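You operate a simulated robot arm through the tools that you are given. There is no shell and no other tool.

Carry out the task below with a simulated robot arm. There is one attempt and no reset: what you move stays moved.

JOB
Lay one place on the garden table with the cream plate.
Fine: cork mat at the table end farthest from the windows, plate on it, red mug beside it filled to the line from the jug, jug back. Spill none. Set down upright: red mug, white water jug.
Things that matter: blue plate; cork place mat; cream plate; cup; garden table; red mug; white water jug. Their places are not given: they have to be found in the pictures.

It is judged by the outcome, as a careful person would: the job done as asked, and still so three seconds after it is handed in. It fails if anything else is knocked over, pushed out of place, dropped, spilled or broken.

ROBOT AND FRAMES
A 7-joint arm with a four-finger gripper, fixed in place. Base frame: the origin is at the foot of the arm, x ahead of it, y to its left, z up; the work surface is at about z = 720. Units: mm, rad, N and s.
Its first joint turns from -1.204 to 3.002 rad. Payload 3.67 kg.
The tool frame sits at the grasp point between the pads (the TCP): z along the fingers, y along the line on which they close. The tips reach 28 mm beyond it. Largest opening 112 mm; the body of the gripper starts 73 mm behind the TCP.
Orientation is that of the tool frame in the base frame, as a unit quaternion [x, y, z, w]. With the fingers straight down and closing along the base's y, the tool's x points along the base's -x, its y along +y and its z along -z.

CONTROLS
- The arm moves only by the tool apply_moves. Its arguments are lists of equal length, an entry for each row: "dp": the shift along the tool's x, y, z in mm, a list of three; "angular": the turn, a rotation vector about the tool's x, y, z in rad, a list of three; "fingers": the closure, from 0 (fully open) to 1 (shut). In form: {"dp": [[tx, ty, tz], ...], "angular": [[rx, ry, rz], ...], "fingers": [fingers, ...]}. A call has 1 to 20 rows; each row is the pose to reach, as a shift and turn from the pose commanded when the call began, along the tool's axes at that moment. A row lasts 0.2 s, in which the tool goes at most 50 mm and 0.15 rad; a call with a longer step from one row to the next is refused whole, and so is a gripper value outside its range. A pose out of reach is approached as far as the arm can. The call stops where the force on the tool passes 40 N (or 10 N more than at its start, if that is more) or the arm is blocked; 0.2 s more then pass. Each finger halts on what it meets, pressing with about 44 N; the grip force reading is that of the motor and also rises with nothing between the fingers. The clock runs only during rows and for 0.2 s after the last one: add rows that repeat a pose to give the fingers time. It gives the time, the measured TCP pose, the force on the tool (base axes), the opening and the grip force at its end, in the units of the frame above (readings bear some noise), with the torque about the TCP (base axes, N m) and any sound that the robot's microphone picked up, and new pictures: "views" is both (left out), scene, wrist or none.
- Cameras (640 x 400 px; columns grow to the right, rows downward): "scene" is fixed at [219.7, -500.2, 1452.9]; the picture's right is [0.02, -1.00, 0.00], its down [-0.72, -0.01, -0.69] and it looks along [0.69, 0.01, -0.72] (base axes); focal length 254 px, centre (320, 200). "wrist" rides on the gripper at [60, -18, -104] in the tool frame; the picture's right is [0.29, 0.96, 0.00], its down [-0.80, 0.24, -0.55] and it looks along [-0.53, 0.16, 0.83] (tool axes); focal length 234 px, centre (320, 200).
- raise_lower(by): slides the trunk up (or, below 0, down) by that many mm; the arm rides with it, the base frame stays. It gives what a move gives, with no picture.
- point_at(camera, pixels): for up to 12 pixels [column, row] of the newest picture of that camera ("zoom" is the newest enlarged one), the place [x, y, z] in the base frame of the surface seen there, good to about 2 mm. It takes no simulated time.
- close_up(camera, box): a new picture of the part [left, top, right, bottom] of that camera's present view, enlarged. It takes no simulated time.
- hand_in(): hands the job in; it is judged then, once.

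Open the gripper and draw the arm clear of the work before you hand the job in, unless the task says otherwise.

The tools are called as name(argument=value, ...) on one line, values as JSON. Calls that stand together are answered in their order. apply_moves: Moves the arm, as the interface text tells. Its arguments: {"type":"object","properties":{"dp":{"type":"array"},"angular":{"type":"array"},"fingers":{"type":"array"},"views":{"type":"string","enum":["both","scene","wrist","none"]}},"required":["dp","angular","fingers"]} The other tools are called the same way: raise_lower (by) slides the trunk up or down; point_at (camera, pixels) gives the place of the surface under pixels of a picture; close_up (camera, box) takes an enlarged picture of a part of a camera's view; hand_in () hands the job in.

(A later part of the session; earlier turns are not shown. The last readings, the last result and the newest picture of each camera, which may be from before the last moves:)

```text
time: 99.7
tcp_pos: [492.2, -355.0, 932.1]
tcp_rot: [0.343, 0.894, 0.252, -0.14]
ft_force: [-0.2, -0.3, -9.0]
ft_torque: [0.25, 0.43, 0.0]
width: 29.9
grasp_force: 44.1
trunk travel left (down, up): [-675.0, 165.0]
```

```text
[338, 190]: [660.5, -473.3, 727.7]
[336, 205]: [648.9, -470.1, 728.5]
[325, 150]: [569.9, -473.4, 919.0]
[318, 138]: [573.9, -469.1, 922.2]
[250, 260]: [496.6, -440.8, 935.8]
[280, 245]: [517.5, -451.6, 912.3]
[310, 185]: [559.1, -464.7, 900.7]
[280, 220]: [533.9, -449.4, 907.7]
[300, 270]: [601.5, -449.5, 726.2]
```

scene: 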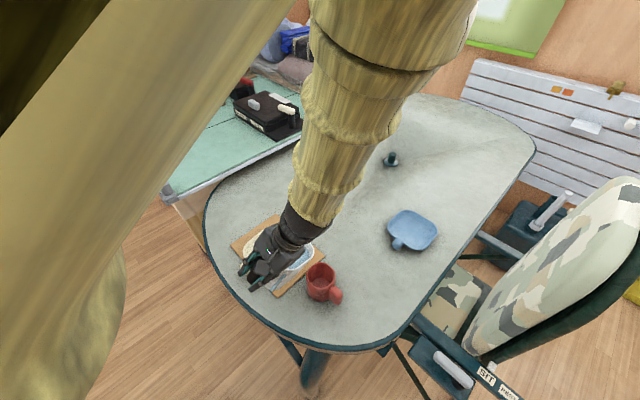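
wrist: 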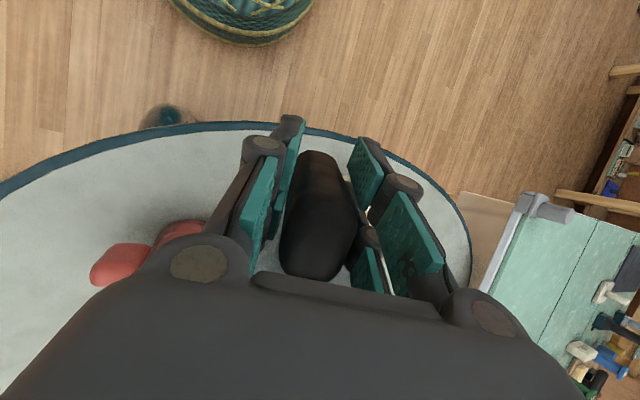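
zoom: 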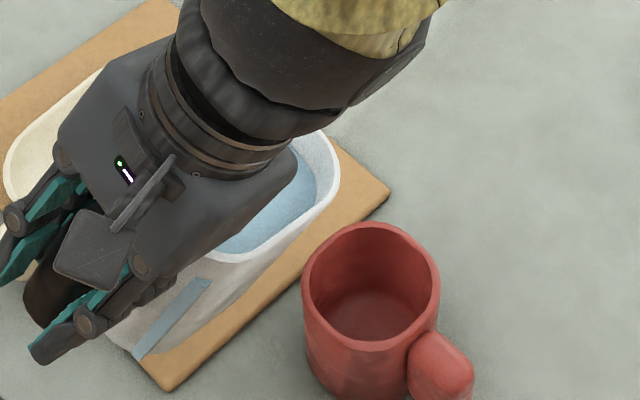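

Corner at about (551,-480,917) as planned. I add another 3° with a small lowering and look again.

apply_moves(dp=[[0.7, 0.6, -1.9], [1.5, 1.2, -3.7], [2.2, 1.8, -5.6], [-0.5, -0.5, 0], [-2.9, -2.5, 4.4], [-2.9, -2.5, 4.4]], angular=[[-0.012, 0.012, -0.001], [-0.024, 0.024, -0.002], [-0.035, 0.0358, -0.0025], [-0.035, 0.0358, -0.0025], [-0.035, 0.0358, -0.0025], [-0.035, 0.0358, -0.0025]], fingers=[1, 1, 1, 1, 1, 1], views="scene")

close_up(camera="scene", box=[270, 215, 350, 300])

```text
time: 101.0
tcp_pos: [493.0, -357.3, 925.2]
tcp_rot: [0.339, 0.887, 0.274, -0.15]
ft_force: [0.9, 0.4, -8.8]
ft_torque: [0.26, 0.35, 0.01]
width: 29.8
grasp_force: 44.3
trunk travel left (down, up): [-675.0, 165.0]
```

scene: 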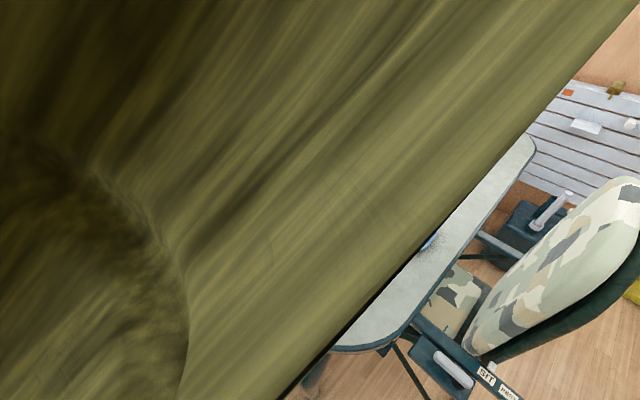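

```text
4.71 times, centred on (310, 258) of scene
```

zoom: 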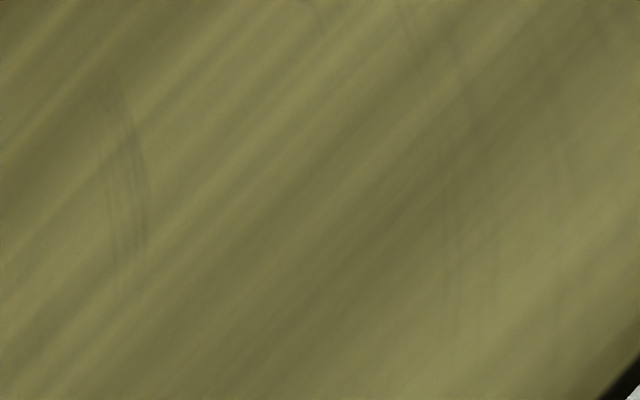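

The arm's elbow has swung in front of the camera, so this sideways tilt is a poor arm posture. No water has flowed (load -8.8 N). I back off: raise first, then untilt to ~11°, to re-plan the pour along the arm's own direction.

apply_moves(dp=[[8, 7, -11], [16, 14.6, -21], [22, 20, -29], [27, 24.5, -36], [32.3, 29.3, -42.3], [32.3, 29.3, -42.3], [32.3, 29.3, -42.3], [32.3, 29.3, -42.3], [32.3, 29.3, -42.3], [32.3, 29.3, -42.3], [32.3, 29.3, -42.3]], angular=[[0, 0, 0], [0.01, -0.01, 0.001], [0.033, -0.034, 0.002], [0.058, -0.06, 0.004], [0.083, -0.085, 0.006], [0.108, -0.111, 0.008], [0.133, -0.137, 0.01], [0.158, -0.163, 0.012], [0.183, -0.188, 0.013], [0.209, -0.2145, 0.0153], [0.209, -0.2145, 0.0153]], fingers=[1, 1, 1, 1, 1, 1, 1, 1, 1, 1, 1])

```text
time: 103.5
tcp_pos: [491.8, -346.3, 984.5]
tcp_rot: [0.357, 0.919, 0.142, -0.091]
ft_force: [0.0, -0.2, -8.9]
ft_torque: [0.33, 0.42, -0.03]
width: 30.0
grasp_force: 43.9
trunk travel left (down, up): [-675.0, 165.0]
```

scene: 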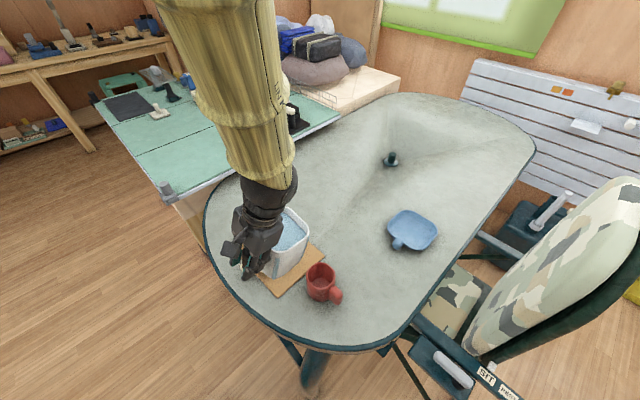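
wrist: 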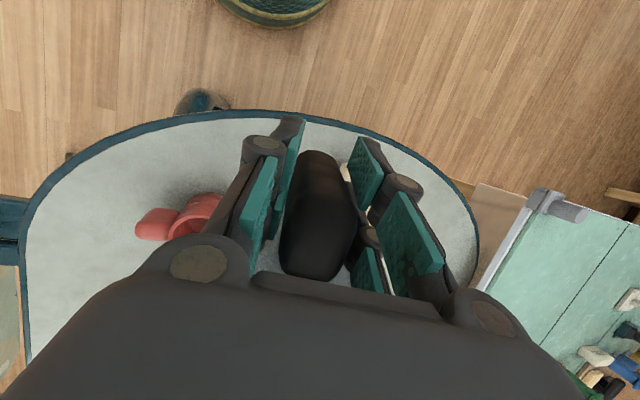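

View is open again and all is calm. I turn the tilted jug +45° about the vertical while shifting it so its low corner again comes over the mug from the robot-left side, staying high (jug bottom ≈875).

apply_moves(dp=[[-0.2, -10, -2.2], [-0.5, -25, -5.4], [-0.8, -41, -8.9], [-1.1, -57, -12.3], [-1.4, -73, -15.8], [-1.8, -89, -19.3], [-2.1, -105, -22.7], [-2.4, -118, -25.5], [-2.5, -125.7, -27.2], [-2.5, -125.7, -27.2]], angular=[[0.017, 0.012, -0.059], [0.042, 0.031, -0.148], [0.069, 0.05, -0.241], [0.096, 0.07, -0.336], [0.123, 0.089, -0.43], [0.149, 0.109, -0.525], [0.176, 0.129, -0.619], [0.198, 0.145, -0.696], [0.211, 0.154, -0.741], [0.211, 0.154, -0.741]], fingers=[1, 1, 1, 1, 1, 1, 1, 1, 1, 1])

close_up(camera="scene", box=[250, 190, 370, 310])

```text
time: 105.7
tcp_pos: [411.1, -445.3, 985.9]
tcp_rot: [-0.024, 0.985, 0.097, -0.139]
ft_force: [0.4, 0.1, -8.2]
ft_torque: [-0.06, 0.54, 0.03]
width: 30.1
grasp_force: 43.5
trunk travel left (down, up): [-675.0, 165.0]
```

scene: 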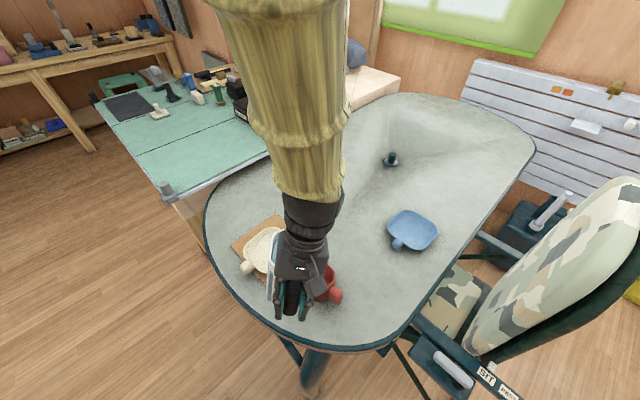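
wrist: 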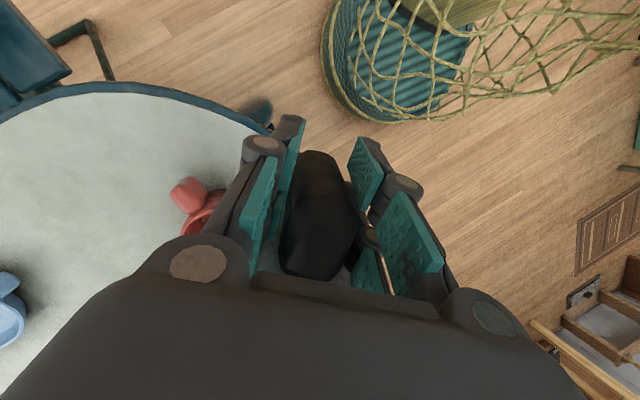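

```text
3.33 times, centred on (310, 250) of scene
```

zoom: 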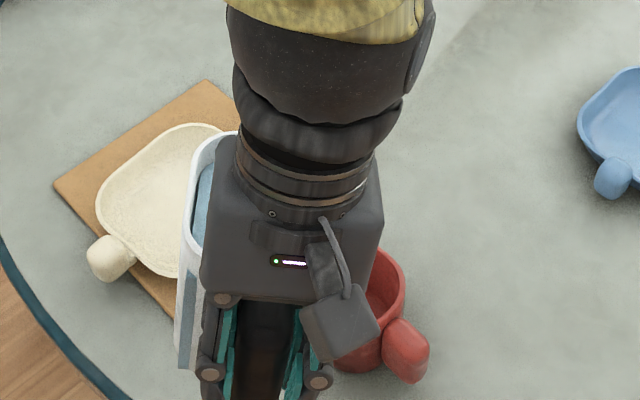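

The hand now hides the jug from the camera. A middle direction should keep both visibility and a good arm posture, so I turn back 22° (tilt toward azimuth ≈-64°) and look.

apply_moves(dp=[[-6, 8, 0], [-14, 19, 0], [-22, 30, 0], [-29, 40, 0], [-33.6, 46.1, 0.1], [-33.6, 46.1, 0.1]], angular=[[-0.019, -0.014, 0.065], [-0.043, -0.031, 0.15], [-0.067, -0.049, 0.235], [-0.089, -0.066, 0.312], [-0.1034, -0.0759, 0.3616], [-0.1034, -0.0759, 0.3616]], fingers=[1, 1, 1, 1, 1, 1])

close_up(camera="scene", box=[250, 190, 370, 310])

```text
time: 107.0
tcp_pos: [442.5, -396.0, 984.5]
tcp_rot: [0.167, 0.971, 0.122, -0.117]
ft_force: [-0.2, 0.9, -8.6]
ft_torque: [0.13, 0.53, 0.03]
width: 29.8
grasp_force: 44.2
trunk travel left (down, up): [-675.0, 165.0]
```

scene: 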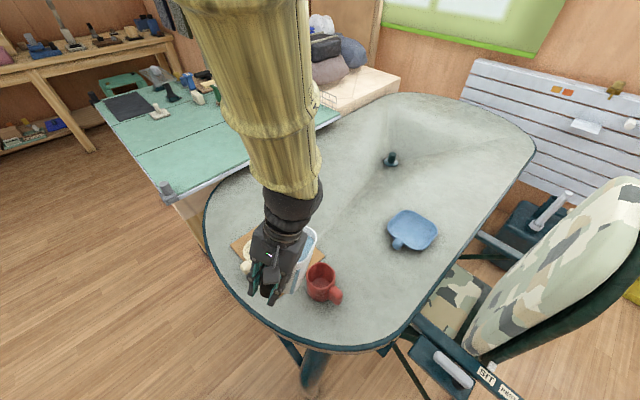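
wrist: 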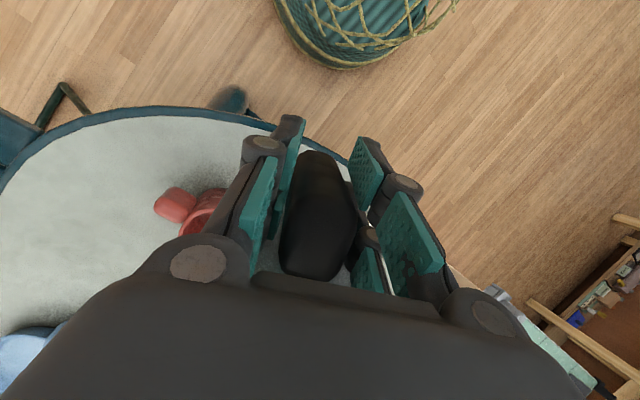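

```text
3.33 times, centred on (310, 250) of scene
```

zoom: 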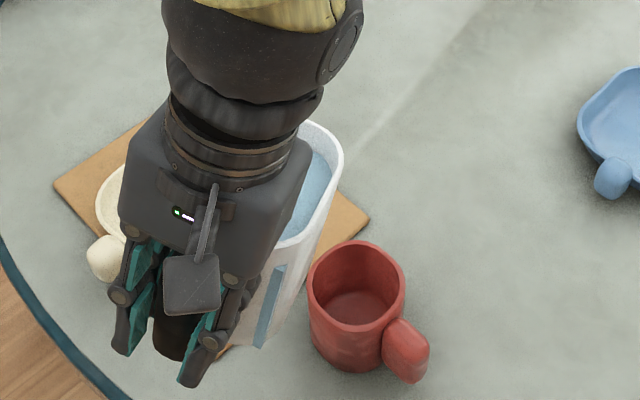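

Now the jug's pouring corner and the mug are both in view. I measure the corner.

point_at(camera="zoom", pixels=[[341, 160], [337, 180], [328, 205], [318, 228], [325, 133], [310, 126], [315, 180], [300, 215], [285, 243], [310, 240], [307, 300], [355, 243]])

```text
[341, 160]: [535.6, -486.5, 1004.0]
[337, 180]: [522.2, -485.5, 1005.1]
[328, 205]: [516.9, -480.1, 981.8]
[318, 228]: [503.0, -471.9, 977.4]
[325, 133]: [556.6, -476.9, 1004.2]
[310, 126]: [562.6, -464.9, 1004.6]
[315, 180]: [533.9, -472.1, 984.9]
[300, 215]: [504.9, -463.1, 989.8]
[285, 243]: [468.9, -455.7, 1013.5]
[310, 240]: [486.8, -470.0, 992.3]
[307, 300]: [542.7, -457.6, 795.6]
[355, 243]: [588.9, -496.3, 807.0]
```

Corner ≈(547,-486,1003), tilt 9° toward azimuth ≈-60°. I tilt about that corner to ~28° (no flow was seen at that angle before), still high.

apply_moves(dp=[[1.2, 0.9, -4.3], [2.4, 1.8, -8.6], [3.7, 2.7, -12.9], [4.9, 3.6, -17.2], [6.1, 4.5, -21.4], [7.3, 5.4, -25.7], [8.6, 6.3, -30], [9.8, 7.2, -34.3], [11, 8.1, -38.6], [11, 8.1, -38.6]], angular=[[-0.0254, 0.0263, -0.0017], [-0.0508, 0.0526, -0.0034], [-0.0763, 0.079, -0.0051], [-0.1017, 0.1053, -0.0068], [-0.1271, 0.1316, -0.0086], [-0.1525, 0.1579, -0.0103], [-0.178, 0.1843, -0.012], [-0.2034, 0.2106, -0.0137], [-0.2288, 0.2369, -0.0154], [-0.2288, 0.2369, -0.0154]], fingers=[1, 1, 1, 1, 1, 1, 1, 1, 1, 1])

close_up(camera="scene", box=[250, 190, 370, 310])

```text
time: 109.2
tcp_pos: [440.9, -397.4, 1026.5]
tcp_rot: [0.155, 0.932, 0.251, -0.209]
ft_force: [0.5, 0.6, -9.0]
ft_torque: [0.05, 0.47, 0.02]
width: 30.0
grasp_force: 43.9
trunk travel left (down, up): [-675.0, 165.0]
```

scene: 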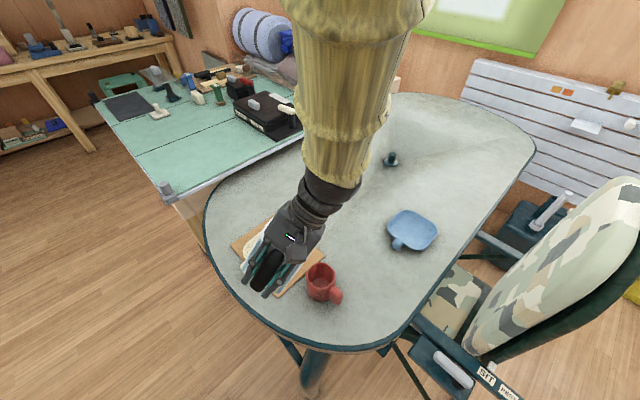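
wrist: 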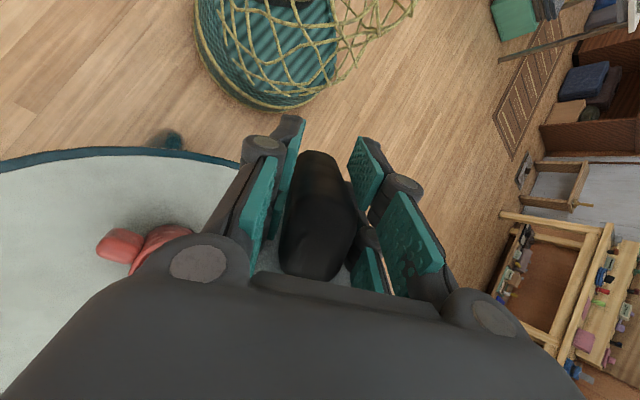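

```text
3.33 times, centred on (310, 250) of scene
```

zoom: 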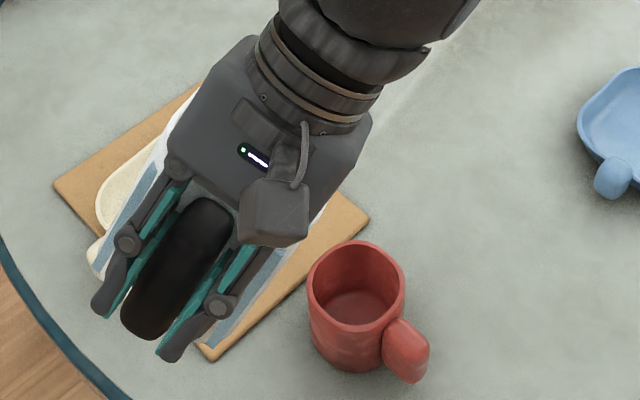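

The mug's interior is visible; the lip is hidden behind the hand but its position is known (≈(547,-487)). I lower the jug 85 mm in small steps toward lip height ≈917.

apply_moves(dp=[[-4.7, -4, 7.9], [-9.4, -8.1, 15.7], [-14, -12.1, 23.6], [-18.7, -16.1, 31.4], [-23.4, -20.2, 39.3], [-28, -24.2, 47.1], [-32.7, -28.2, 55], [-37, -31.9, 62], [-39.7, -34.2, 66.7], [-39.7, -34.2, 66.7]], angular=[[0, 0, 0], [0, 0, 0], [0, 0, 0], [0, 0, 0], [0, 0, 0], [0, 0, 0], [0, 0, 0], [0, 0, 0], [0, 0, 0], [0, 0, 0]], fingers=[1, 1, 1, 1, 1, 1, 1, 1, 1, 1], views="scene")

close_up(camera="scene", box=[250, 200, 370, 310])

```text
time: 111.5
tcp_pos: [441.6, -398.5, 941.2]
tcp_rot: [0.155, 0.932, 0.251, -0.21]
ft_force: [0.0, 0.8, -8.2]
ft_torque: [0.03, 0.43, 0.0]
width: 29.8
grasp_force: 44.3
trunk travel left (down, up): [-675.0, 165.0]
```

scene: 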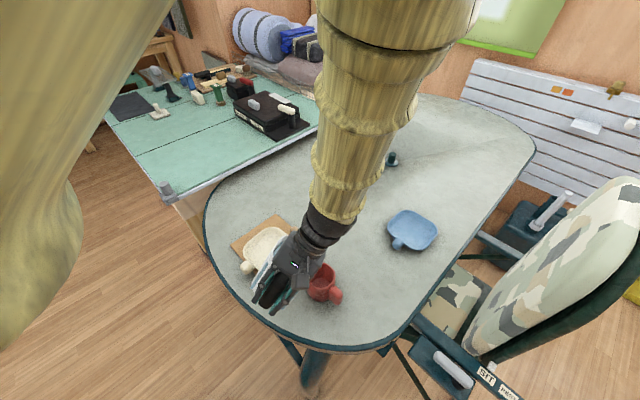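

```text
3.64 times, centred on (310, 255) of scene
```

zoom: 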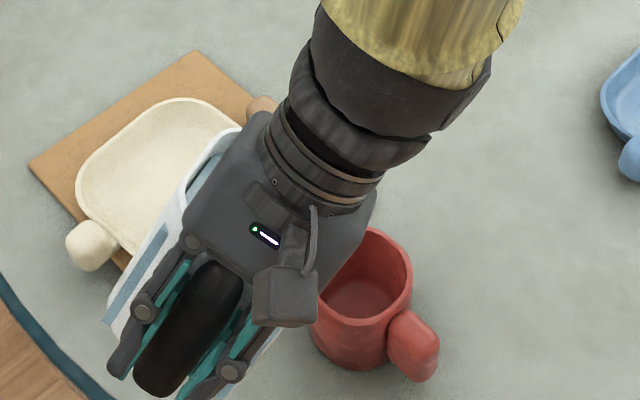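

No contact. Lip ≈(545,-488,918). I tilt 3.4° more about the lip, with a slight lowering, and watch the mug.

apply_moves(dp=[[0.5, 0.4, -1.5], [1, 0.8, -3], [0, 0, -1], [-3, -2.7, 2.6], [-3, -2.7, 2.6], [-3, -2.7, 2.6]], angular=[[-0.014, 0.0143, -0.001], [-0.028, 0.0287, -0.002], [-0.0417, 0.043, -0.0028], [-0.0417, 0.043, -0.0028], [-0.0417, 0.043, -0.0028], [-0.0417, 0.043, -0.0028]], fingers=[1, 1, 1, 1, 1, 1], views="scene")

close_up(camera="scene", box=[250, 200, 370, 310])

```text
time: 112.8
tcp_pos: [442.2, -398.9, 937.4]
tcp_rot: [0.152, 0.922, 0.273, -0.228]
ft_force: [0.1, -0.7, -8.6]
ft_torque: [-0.01, 0.45, 0.0]
width: 30.0
grasp_force: 43.8
trunk travel left (down, up): [-675.0, 165.0]
```

scene: 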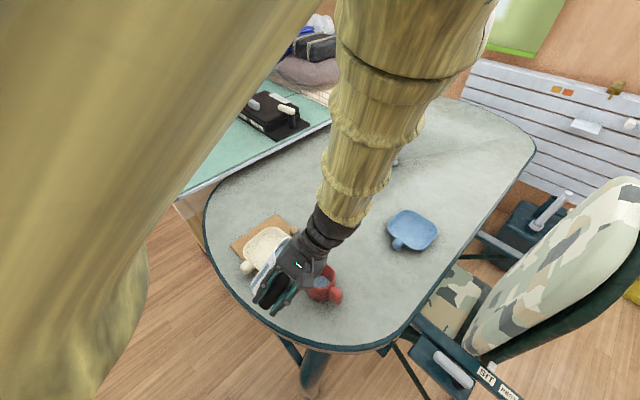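

```text
3.64 times, centred on (310, 255) of scene
```

zoom: 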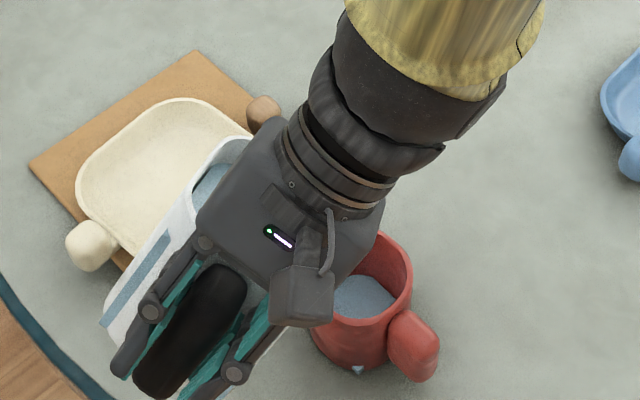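

Water is flowing into the mug already. Time is frozen between calls, so I zoom in to see the level and a small blue spot near (358,370).

close_up(camera="scene", box=[300, 255, 350, 310])

close_up(camera="scene", box=[312, 290, 332, 308])

point_at(camera="scene", pixels=[[322, 281], [318, 283], [326, 282], [328, 275], [320.5, 301.5], [321, 288.5], [333, 275]])

```text
7.27 times, centred on (325, 282) of scene
```

zoom: 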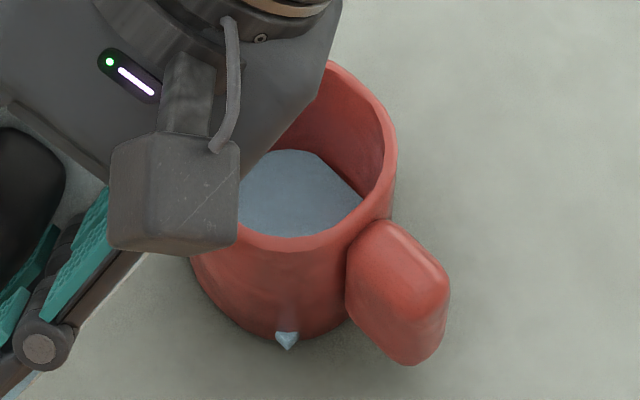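

```text
16.00 times, centred on (322, 299) of scene
```

zoom: 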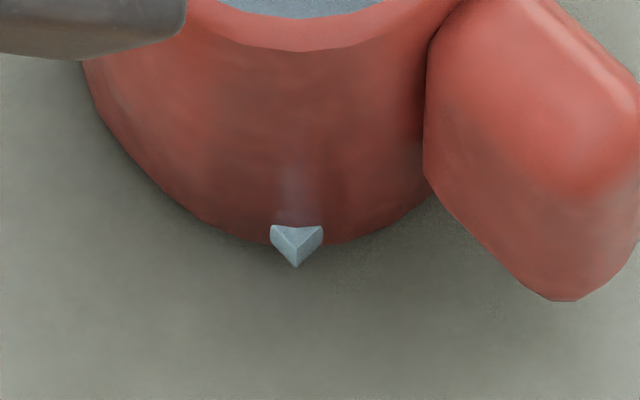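

```text
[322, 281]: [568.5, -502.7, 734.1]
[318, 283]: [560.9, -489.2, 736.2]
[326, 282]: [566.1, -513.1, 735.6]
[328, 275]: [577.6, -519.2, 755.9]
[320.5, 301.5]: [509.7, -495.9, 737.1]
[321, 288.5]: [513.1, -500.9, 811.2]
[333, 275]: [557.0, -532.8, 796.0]
```

The mug holds about 10 mm of water, but a small blue drop shows on its outside at (510,-496,737). I look for other drops or the stream around the lip and on the table.

close_up(camera="scene", box=[300, 258, 336, 292])

close_up(camera="scene", box=[240, 280, 340, 345])

close_up(camera="wrist", box=[0, 0, 640, 400])

close_up(camera="wrist", box=[60, 180, 260, 300])

```text
11.76 times, centred on (318, 275) of scene
```

zoom: 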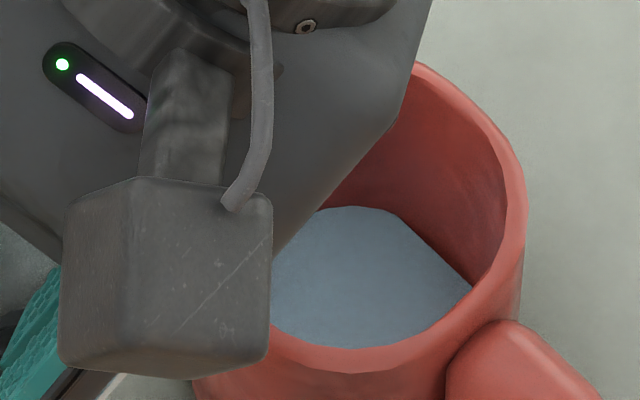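

```text
6.15 times, centred on (290, 312) of scene
```

zoom: 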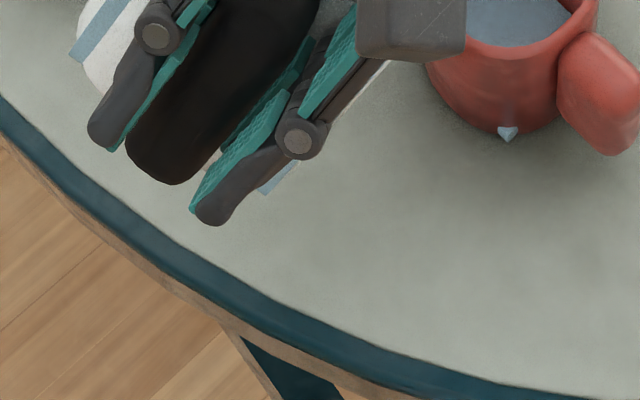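

```text
1.00 times, centred on (320, 200) of wrist (not enlarged: the box is as wide or as high as the picture)
```

zoom: 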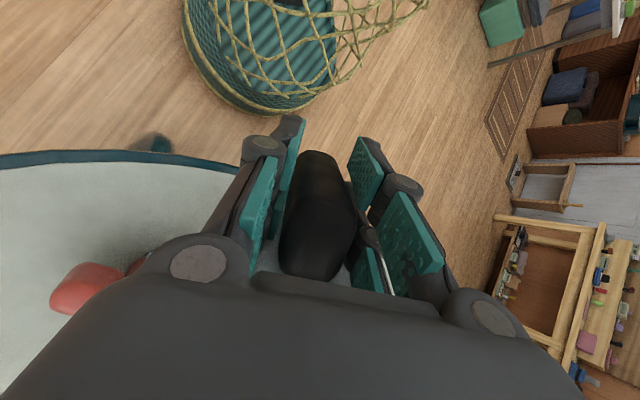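

```text
3.20 times, centred on (160, 240) of wrist
```

zoom: 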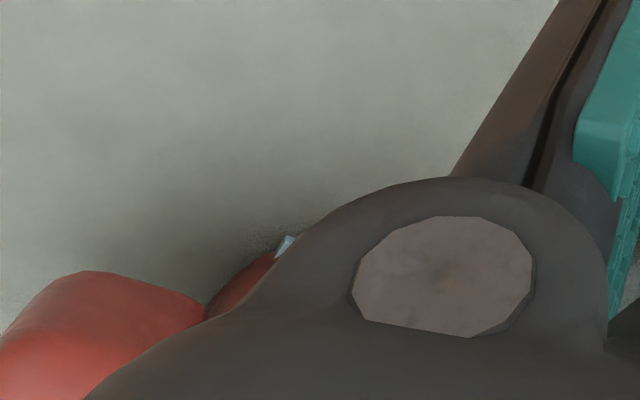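

The water in the mug is a faceted body whose corner pokes through the wall at surface level (z≈736) – a drawing artefact, not a spill. I hold the pose for 0.4 s and see how the level develops.

apply_moves(dp=[[0, 0, 0], [0, 0, 0]], angular=[[0, 0, 0], [0, 0, 0]], fingers=[1, 1], views="scene")

close_up(camera="scene", box=[300, 255, 350, 310])

point_at(camera="scene", pixels=[[322, 281], [320, 283], [326, 282], [324, 279], [324, 284], [328, 283]])

```text
time: 113.5
tcp_pos: [441.8, -398.4, 936.9]
tcp_rot: [0.152, 0.922, 0.274, -0.228]
ft_force: [0.4, 0.9, -9.1]
ft_torque: [0.0, 0.42, 0.0]
width: 30.1
grasp_force: 43.6
trunk travel left (down, up): [-675.0, 165.0]
```

scene: 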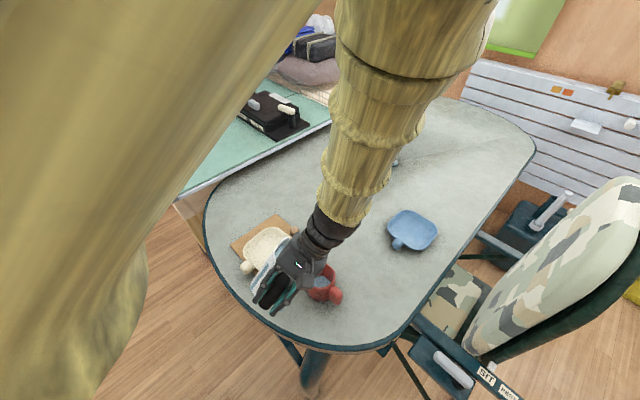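

```text
7.27 times, centred on (325, 282) of scene
```

zoom: 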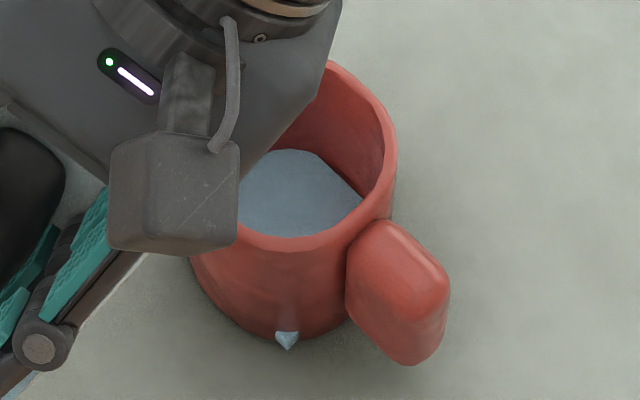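

```text
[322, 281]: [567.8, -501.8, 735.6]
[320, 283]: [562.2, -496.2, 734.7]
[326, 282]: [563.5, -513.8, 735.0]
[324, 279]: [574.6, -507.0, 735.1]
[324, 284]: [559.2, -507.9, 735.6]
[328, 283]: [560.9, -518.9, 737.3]
```

The level holds steady at z≈735, so each tilt angle pours a set amount. I increase the tilt by 2° about the lip and read the level again.

apply_moves(dp=[[0.7, 0.5, -2], [1.5, 1, -4], [1.5, 1, -4], [1.5, 1, -4]], angular=[[-0.0123, 0.0124, -0.0011], [-0.0246, 0.0247, -0.0022], [-0.0246, 0.0247, -0.0022], [-0.0246, 0.0247, -0.0022]], fingers=[1, 1, 1, 1], views="scene")

close_up(camera="scene", box=[300, 255, 350, 310])

point_at(camera="scene", pixels=[[322, 281], [326, 282], [324, 279], [324, 284], [328, 283], [326, 278]])

```text
time: 114.5
tcp_pos: [442.9, -400.9, 939.8]
tcp_rot: [0.151, 0.916, 0.287, -0.236]
ft_force: [0.4, 0.0, -9.0]
ft_torque: [-0.04, 0.42, 0.02]
width: 30.0
grasp_force: 44.4
trunk travel left (down, up): [-675.0, 165.0]
```

scene: 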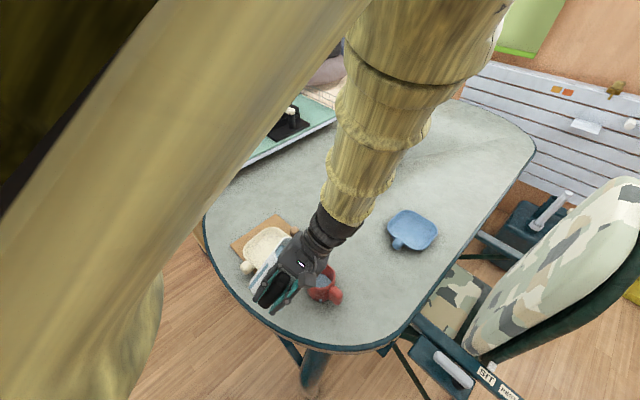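

```text
7.27 times, centred on (325, 282) of scene
```

zoom: 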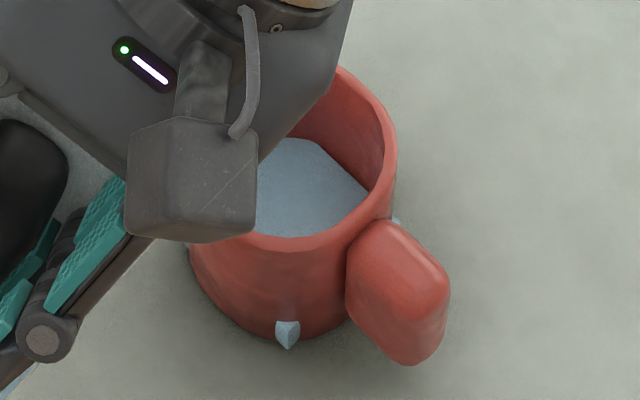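

```text
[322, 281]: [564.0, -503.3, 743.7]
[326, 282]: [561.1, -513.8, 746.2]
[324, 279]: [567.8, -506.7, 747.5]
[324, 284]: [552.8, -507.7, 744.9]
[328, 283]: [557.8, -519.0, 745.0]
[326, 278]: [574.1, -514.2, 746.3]
```

Level is now z≈745.5 (+10 mm for 2°), clean. I continue: another 2° tilt, moving the lip 6 mm further in and slightly lower.

apply_moves(dp=[[-1.8, -1.8, -1.2], [-3.8, -3.8, -2], [-5.6, -5.8, -2.2], [-5.6, -5.8, -2.2], [-5.6, -5.8, -2.2]], angular=[[-0.008, 0.008, -0.0007], [-0.016, 0.016, -0.0014], [-0.0247, 0.0247, -0.0021], [-0.0247, 0.0247, -0.0021], [-0.0247, 0.0247, -0.0021]], fingers=[1, 1, 1, 1, 1], views="scene")

close_up(camera="scene", box=[300, 255, 350, 310])

point_at(camera="scene", pixels=[[322, 281], [326, 282], [324, 279], [324, 284], [328, 281], [326, 278]])

```text
time: 115.7
tcp_pos: [446.2, -407.8, 938.7]
tcp_rot: [0.149, 0.909, 0.301, -0.245]
ft_force: [0.3, -0.5, -8.5]
ft_torque: [-0.01, 0.43, -0.02]
width: 29.8
grasp_force: 43.9
trunk travel left (down, up): [-675.0, 165.0]
```

scene: 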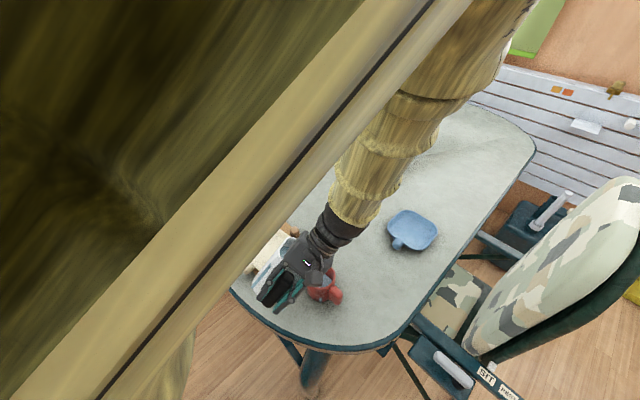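

```text
7.27 times, centred on (325, 282) of scene
```

zoom: 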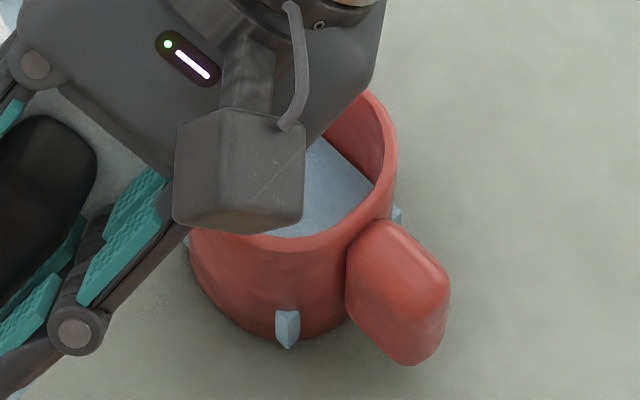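

```text
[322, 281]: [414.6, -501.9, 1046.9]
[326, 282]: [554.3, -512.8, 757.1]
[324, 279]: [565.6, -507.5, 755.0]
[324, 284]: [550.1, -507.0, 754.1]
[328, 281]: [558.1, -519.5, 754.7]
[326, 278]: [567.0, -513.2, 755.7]
```

Level z≈755, still clean. The upper arm is about to cover the camera; I add another 2° and check.

apply_moves(dp=[[0.5, 0.4, -1.3], [1, 0.7, -2.6], [1.4, 1.1, -3.9], [1.4, 1.1, -3.9], [1.4, 1.1, -3.9]], angular=[[-0.008, 0.008, -0.0007], [-0.016, 0.016, -0.0014], [-0.0246, 0.0247, -0.0021], [-0.0246, 0.0247, -0.0021], [-0.0246, 0.0247, -0.0021]], fingers=[1, 1, 1, 1, 1])

close_up(camera="scene", box=[300, 255, 350, 310])

```text
time: 116.8
tcp_pos: [447.9, -408.7, 941.8]
tcp_rot: [0.147, 0.903, 0.313, -0.254]
ft_force: [0.2, 0.1, -9.1]
ft_torque: [-0.04, 0.39, -0.01]
width: 29.7
grasp_force: 44.2
trunk travel left (down, up): [-675.0, 165.0]
```

scene: 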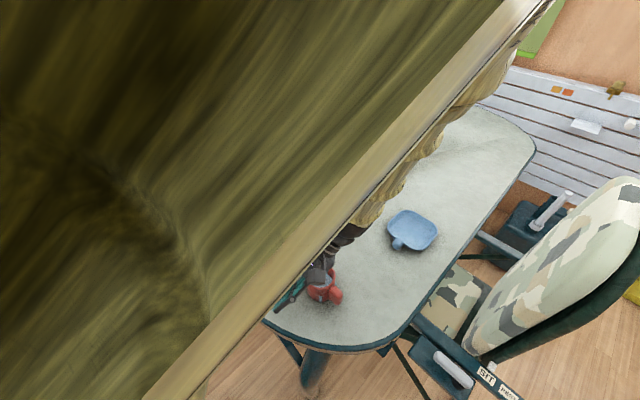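
wrist: 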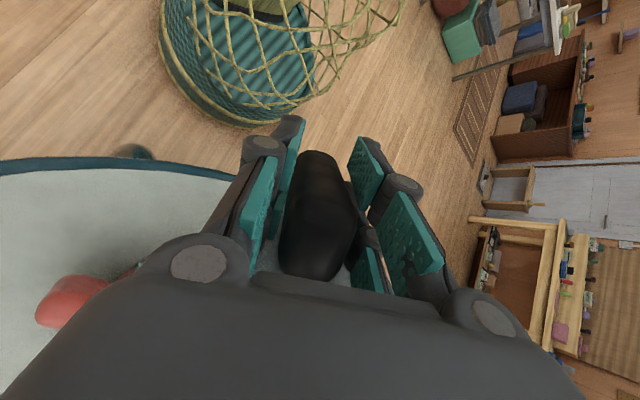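

```text
7.27 times, centred on (325, 282) of scene
```

zoom: 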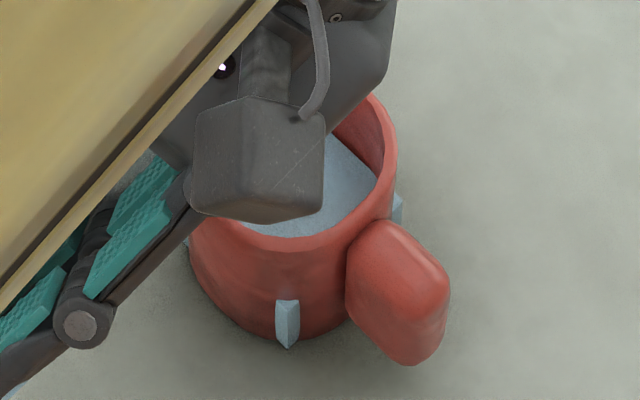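

Still just visible. I read the level again.

point_at(camera="scene", pixels=[[326, 281], [328, 279], [324.5, 284], [327, 277], [329, 281], [320.5, 297.5], [320.5, 296]])

```text
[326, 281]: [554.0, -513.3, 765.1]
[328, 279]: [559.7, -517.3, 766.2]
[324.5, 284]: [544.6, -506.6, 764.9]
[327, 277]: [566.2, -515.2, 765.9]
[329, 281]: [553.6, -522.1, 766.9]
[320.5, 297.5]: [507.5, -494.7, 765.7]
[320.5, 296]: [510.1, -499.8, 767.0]
```

Level z≈765.7. I add 2.3° more (expected ≈777).

apply_moves(dp=[[0.5, 0.4, -1.5], [1.1, 0.8, -3], [1.6, 1.2, -4.4], [1.6, 1.2, -4.4], [1.6, 1.2, -4.4]], angular=[[-0.0094, 0.0094, -0.0008], [-0.0188, 0.0188, -0.0017], [-0.0282, 0.0282, -0.0025], [-0.0282, 0.0282, -0.0025], [-0.0282, 0.0282, -0.0025]], fingers=[1, 1, 1, 1, 1], views="scene")

close_up(camera="scene", box=[300, 255, 350, 310])

```text
time: 118.0
tcp_pos: [447.5, -410.6, 946.4]
tcp_rot: [0.146, 0.895, 0.328, -0.264]
ft_force: [0.7, -1.0, -9.3]
ft_torque: [-0.02, 0.42, 0.0]
width: 30.2
grasp_force: 44.1
trunk travel left (down, up): [-675.0, 165.0]
```

scene: 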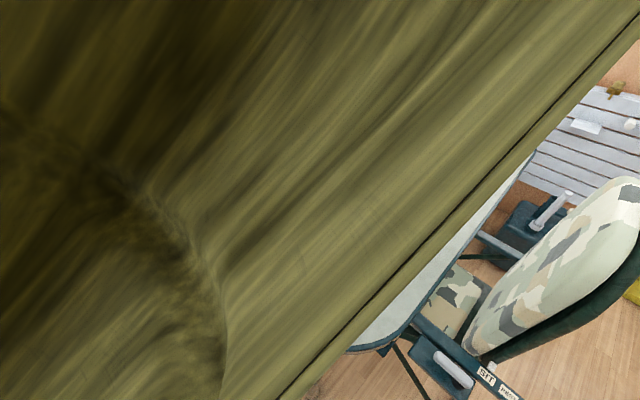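

```text
7.27 times, centred on (325, 282) of scene
```

zoom: 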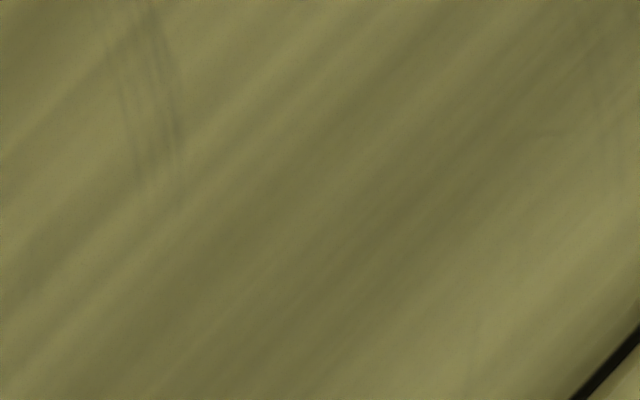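

View blocked as expected. I tilt back 5° about the lip (flow stops) to reopen the view and verify the level.

apply_moves(dp=[[-1, -0.8, 2.4], [-2, -1.6, 4.8], [-3, -2.4, 7.2], [-4, -3.2, 9.6], [-4, -3.2, 9.6]], angular=[[0.016, -0.016, 0.0014], [0.032, -0.032, 0.0028], [0.048, -0.048, 0.0042], [0.0633, -0.0637, 0.0055], [0.0633, -0.0637, 0.0055]], fingers=[1, 1, 1, 1, 1], views="scene")

close_up(camera="scene", box=[300, 255, 350, 310])

point_at(camera="scene", pixels=[[326, 281], [328, 279], [324.5, 284], [327, 277], [329, 281], [320.5, 294], [322, 282]])

```text
time: 119.2
tcp_pos: [444.3, -408.0, 935.0]
tcp_rot: [0.15, 0.912, 0.295, -0.241]
ft_force: [-0.2, 0.3, -9.7]
ft_torque: [-0.01, 0.41, 0.02]
width: 30.0
grasp_force: 43.8
trunk travel left (down, up): [-675.0, 165.0]
```

scene: 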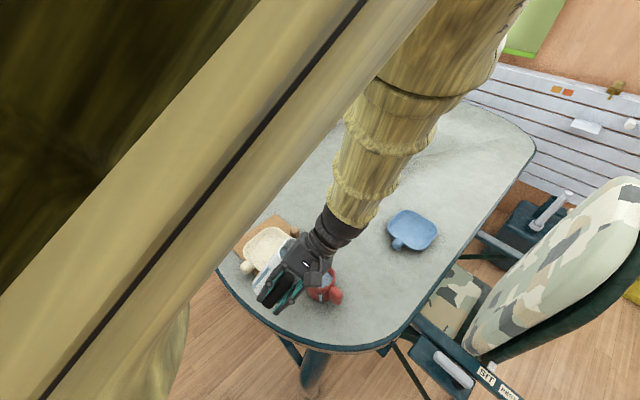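

```text
7.27 times, centred on (325, 282) of scene
```

zoom: 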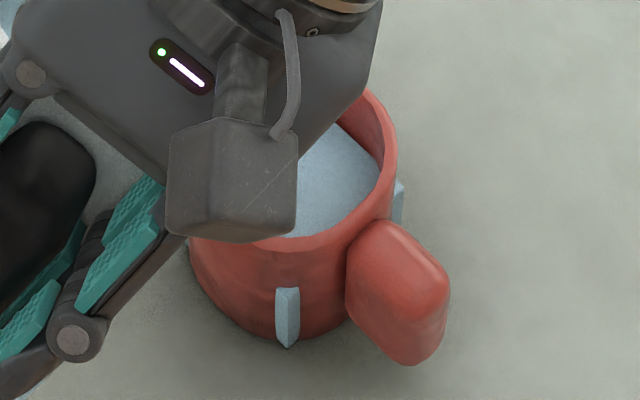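

```text
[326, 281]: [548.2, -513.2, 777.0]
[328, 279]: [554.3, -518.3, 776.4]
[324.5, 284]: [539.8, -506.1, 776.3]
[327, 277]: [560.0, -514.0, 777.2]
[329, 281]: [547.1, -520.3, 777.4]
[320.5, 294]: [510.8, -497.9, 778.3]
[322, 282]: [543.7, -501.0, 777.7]
```

Level is z≈777 (≈62% of the mug's depth), rising ≈5 mm per degree. I tilt back down and 2.4° beyond the last angle, for about z≈789 (~78%), then return to check.

apply_moves(dp=[[0.8, 0.6, -2.5], [1.6, 1.1, -5], [2.4, 1.7, -7.5], [3.2, 2.3, -10], [3.8, 2.7, -11.7], [4.3, 3.1, -13.3], [4.8, 3.4, -14.8], [4.8, 3.4, -14.8], [4.8, 3.4, -14.8]], angular=[[-0.0155, 0.0155, -0.0013], [-0.031, 0.031, -0.0026], [-0.0464, 0.0466, -0.004], [-0.0619, 0.0622, -0.0053], [-0.073, 0.0735, -0.0062], [-0.083, 0.0835, -0.007], [-0.0928, 0.0933, -0.0079], [-0.0928, 0.0933, -0.0079], [-0.0928, 0.0933, -0.0079]], fingers=[1, 1, 1, 1, 1, 1, 1, 1, 1], views="none")

```text
time: 121.2
tcp_pos: [449.2, -411.9, 950.5]
tcp_rot: [0.144, 0.886, 0.345, -0.275]
ft_force: [0.1, 0.5, -9.6]
ft_torque: [-0.06, 0.44, -0.03]
width: 30.0
grasp_force: 43.9
trunk travel left (down, up): [-675.0, 165.0]
```

Now I tilt back about the lip to reopen the view and read the level.

apply_moves(dp=[[-1, -0.8, 2.4], [-2.2, -1.7, 4.9], [-3.3, -2.6, 7.4], [-4.4, -3.5, 9.9], [-5.5, -4.4, 12.3], [-6.5, -5.2, 14.7], [-6.5, -5.2, 14.7]], angular=[[0.0165, -0.0165, 0.0014], [0.033, -0.033, 0.0028], [0.0494, -0.0496, 0.0042], [0.0658, -0.0661, 0.0056], [0.0823, -0.0826, 0.007], [0.0987, -0.0991, 0.0084], [0.0987, -0.0991, 0.0084]], fingers=[1, 1, 1, 1, 1, 1, 1], views="scene")

close_up(camera="scene", box=[300, 255, 350, 310])

point_at(camera="scene", pixels=[[326, 281], [328, 279], [324.5, 284], [327, 277], [329, 281], [320.5, 291], [322, 282]])

```text
time: 122.8
tcp_pos: [444.3, -406.3, 935.4]
tcp_rot: [0.15, 0.914, 0.292, -0.239]
ft_force: [-0.4, 0.4, -9.2]
ft_torque: [0.0, 0.4, 0.01]
width: 29.4
grasp_force: 44.3
trunk travel left (down, up): [-675.0, 165.0]
```

scene: 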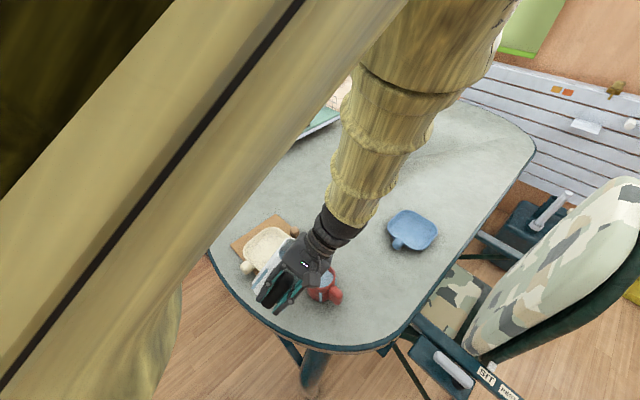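

```text
7.27 times, centred on (325, 282) of scene
```

zoom: 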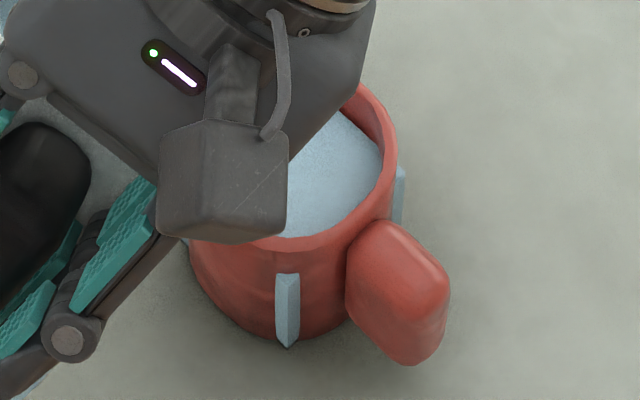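

```text
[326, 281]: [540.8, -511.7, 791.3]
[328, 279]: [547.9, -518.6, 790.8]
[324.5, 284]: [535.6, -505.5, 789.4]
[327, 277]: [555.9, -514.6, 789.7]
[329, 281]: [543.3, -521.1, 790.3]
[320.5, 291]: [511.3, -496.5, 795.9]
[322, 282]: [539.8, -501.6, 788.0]
```

Level is z≈790 (≈78% of the depth), no spills seen. I lift the jug 60 mm off and then bring it upright.

apply_moves(dp=[[7.9, 6.9, -10.7], [15.7, 13.9, -21.5], [23.6, 20.8, -32.2], [31.5, 27.7, -42.9], [31.5, 27.7, -42.9], [31.5, 27.7, -42.9], [31.5, 27.7, -42.9], [31.5, 27.7, -42.9], [31.5, 27.7, -42.9], [31.5, 27.7, -42.9], [31.5, 27.7, -42.9], [31.5, 27.7, -42.9], [31.5, 27.7, -42.9], [31.5, 27.7, -42.9], [31.5, 27.7, -42.9]], angular=[[0, 0, 0], [0.012, -0.012, 0.001], [0.04, -0.04, 0.003], [0.075, -0.075, 0.006], [0.115, -0.115, 0.01], [0.16, -0.16, 0.014], [0.205, -0.205, 0.018], [0.25, -0.25, 0.0215], [0.295, -0.295, 0.025], [0.34, -0.34, 0.029], [0.385, -0.385, 0.033], [0.43, -0.43, 0.037], [0.47, -0.47, 0.04], [0.494, -0.4946, 0.0424], [0.494, -0.4946, 0.0424]], fingers=[1, 1, 1, 1, 1, 1, 1, 1, 1, 1, 1, 1, 1, 1, 1])

close_up(camera="scene", box=[240, 180, 370, 310])

```text
time: 126.0
tcp_pos: [444.7, -405.2, 994.0]
tcp_rot: [0.173, 0.984, 0.012, -0.047]
ft_force: [0.4, -0.4, -8.8]
ft_torque: [0.18, 0.51, -0.01]
width: 29.8
grasp_force: 43.9
trunk travel left (down, up): [-675.0, 165.0]
```

scene: 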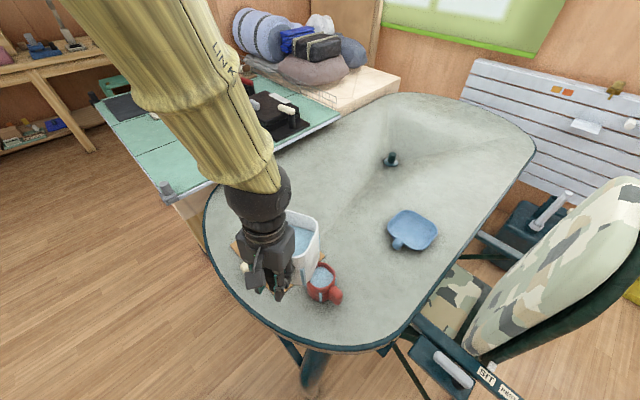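
wrist: 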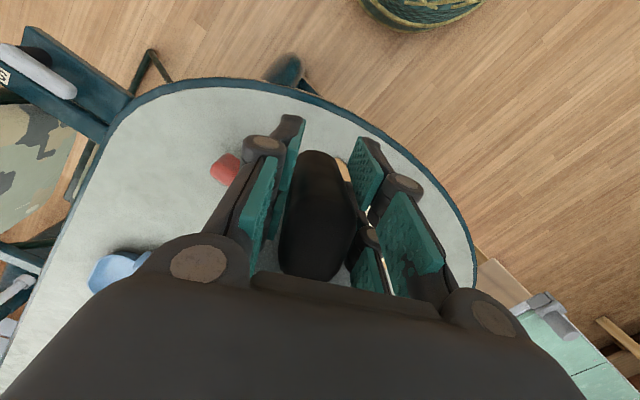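

```text
3.08 times, centred on (305, 245) of scene
```

zoom: 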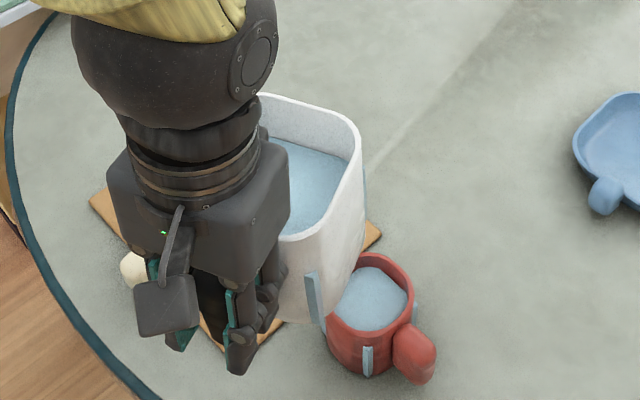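

The jug is upright again and the mug is filled. I examine the mug closely and measure the jug's rim for true level.

close_up(camera="scene", box=[300, 255, 350, 310])

point_at(camera="scene", pixels=[[322, 222], [318, 217], [308, 213], [295, 212], [320.5, 233], [313, 244], [305, 255], [296, 257], [305, 235], [310, 240], [326, 278], [320, 285]])

```text
7.27 times, centred on (325, 282) of scene
```

zoom: 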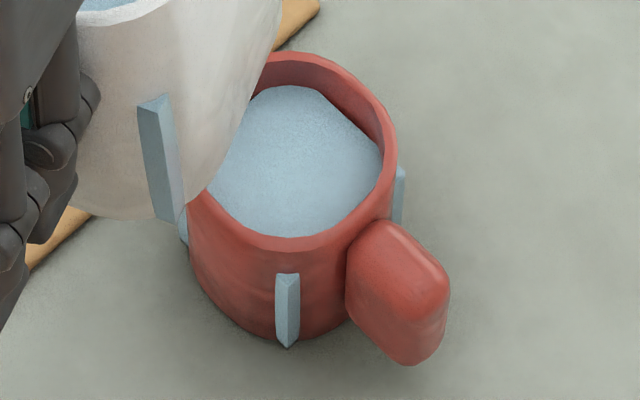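

```text
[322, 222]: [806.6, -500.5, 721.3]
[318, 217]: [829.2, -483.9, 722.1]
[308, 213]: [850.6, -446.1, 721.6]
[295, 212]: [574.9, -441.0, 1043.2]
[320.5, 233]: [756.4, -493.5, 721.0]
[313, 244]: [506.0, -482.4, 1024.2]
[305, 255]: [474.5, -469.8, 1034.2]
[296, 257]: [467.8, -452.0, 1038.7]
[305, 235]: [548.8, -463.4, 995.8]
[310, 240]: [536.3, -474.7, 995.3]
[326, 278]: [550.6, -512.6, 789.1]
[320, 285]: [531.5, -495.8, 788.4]
```

The mug's surface sits at z≈789, about 19 mm below the rim. Now the jug's exact tilt: I sample its rim in a tighter zoom.

close_up(camera="scene", box=[280, 205, 330, 265])

```text
6.67 times, centred on (305, 235) of scene
```

zoom: 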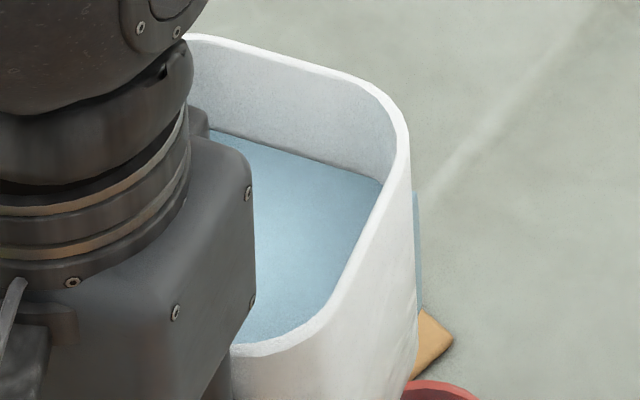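

point_at(camera="zoom", pixels=[[200, 39], [250, 52], [310, 68], [360, 83], [395, 115], [404, 150], [390, 190], [370, 230], [350, 272], [325, 315], [285, 340], [245, 348]])

```text
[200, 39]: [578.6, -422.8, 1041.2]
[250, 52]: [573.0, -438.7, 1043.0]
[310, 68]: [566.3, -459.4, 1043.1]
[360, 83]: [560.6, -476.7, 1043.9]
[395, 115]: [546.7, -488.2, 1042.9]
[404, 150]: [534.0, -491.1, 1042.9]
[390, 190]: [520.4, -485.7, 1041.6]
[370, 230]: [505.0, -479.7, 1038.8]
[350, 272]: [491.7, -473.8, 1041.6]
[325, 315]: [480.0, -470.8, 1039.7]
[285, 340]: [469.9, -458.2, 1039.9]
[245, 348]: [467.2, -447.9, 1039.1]
```

The jug leans ≈2.5° relative to true. I level it, then turn it back to its original yaw, staying high.

apply_moves(dp=[[0, 0, -3], [0, 0, -6], [0, 0, -10], [0, 0, -10]], angular=[[-0.009, 0.014, -0.001], [-0.018, 0.028, -0.001], [-0.027, 0.042, -0.002], [-0.027, 0.042, -0.002]], fingers=[1, 1, 1, 1], views="none")

```text
time: 127.0
tcp_pos: [446.2, -406.9, 1003.7]
tcp_rot: [0.173, 0.982, 0.029, -0.064]
ft_force: [0.7, -1.0, -9.1]
ft_torque: [0.19, 0.52, -0.02]
width: 29.9
grasp_force: 43.4
trunk travel left (down, up): [-675.0, 165.0]
```

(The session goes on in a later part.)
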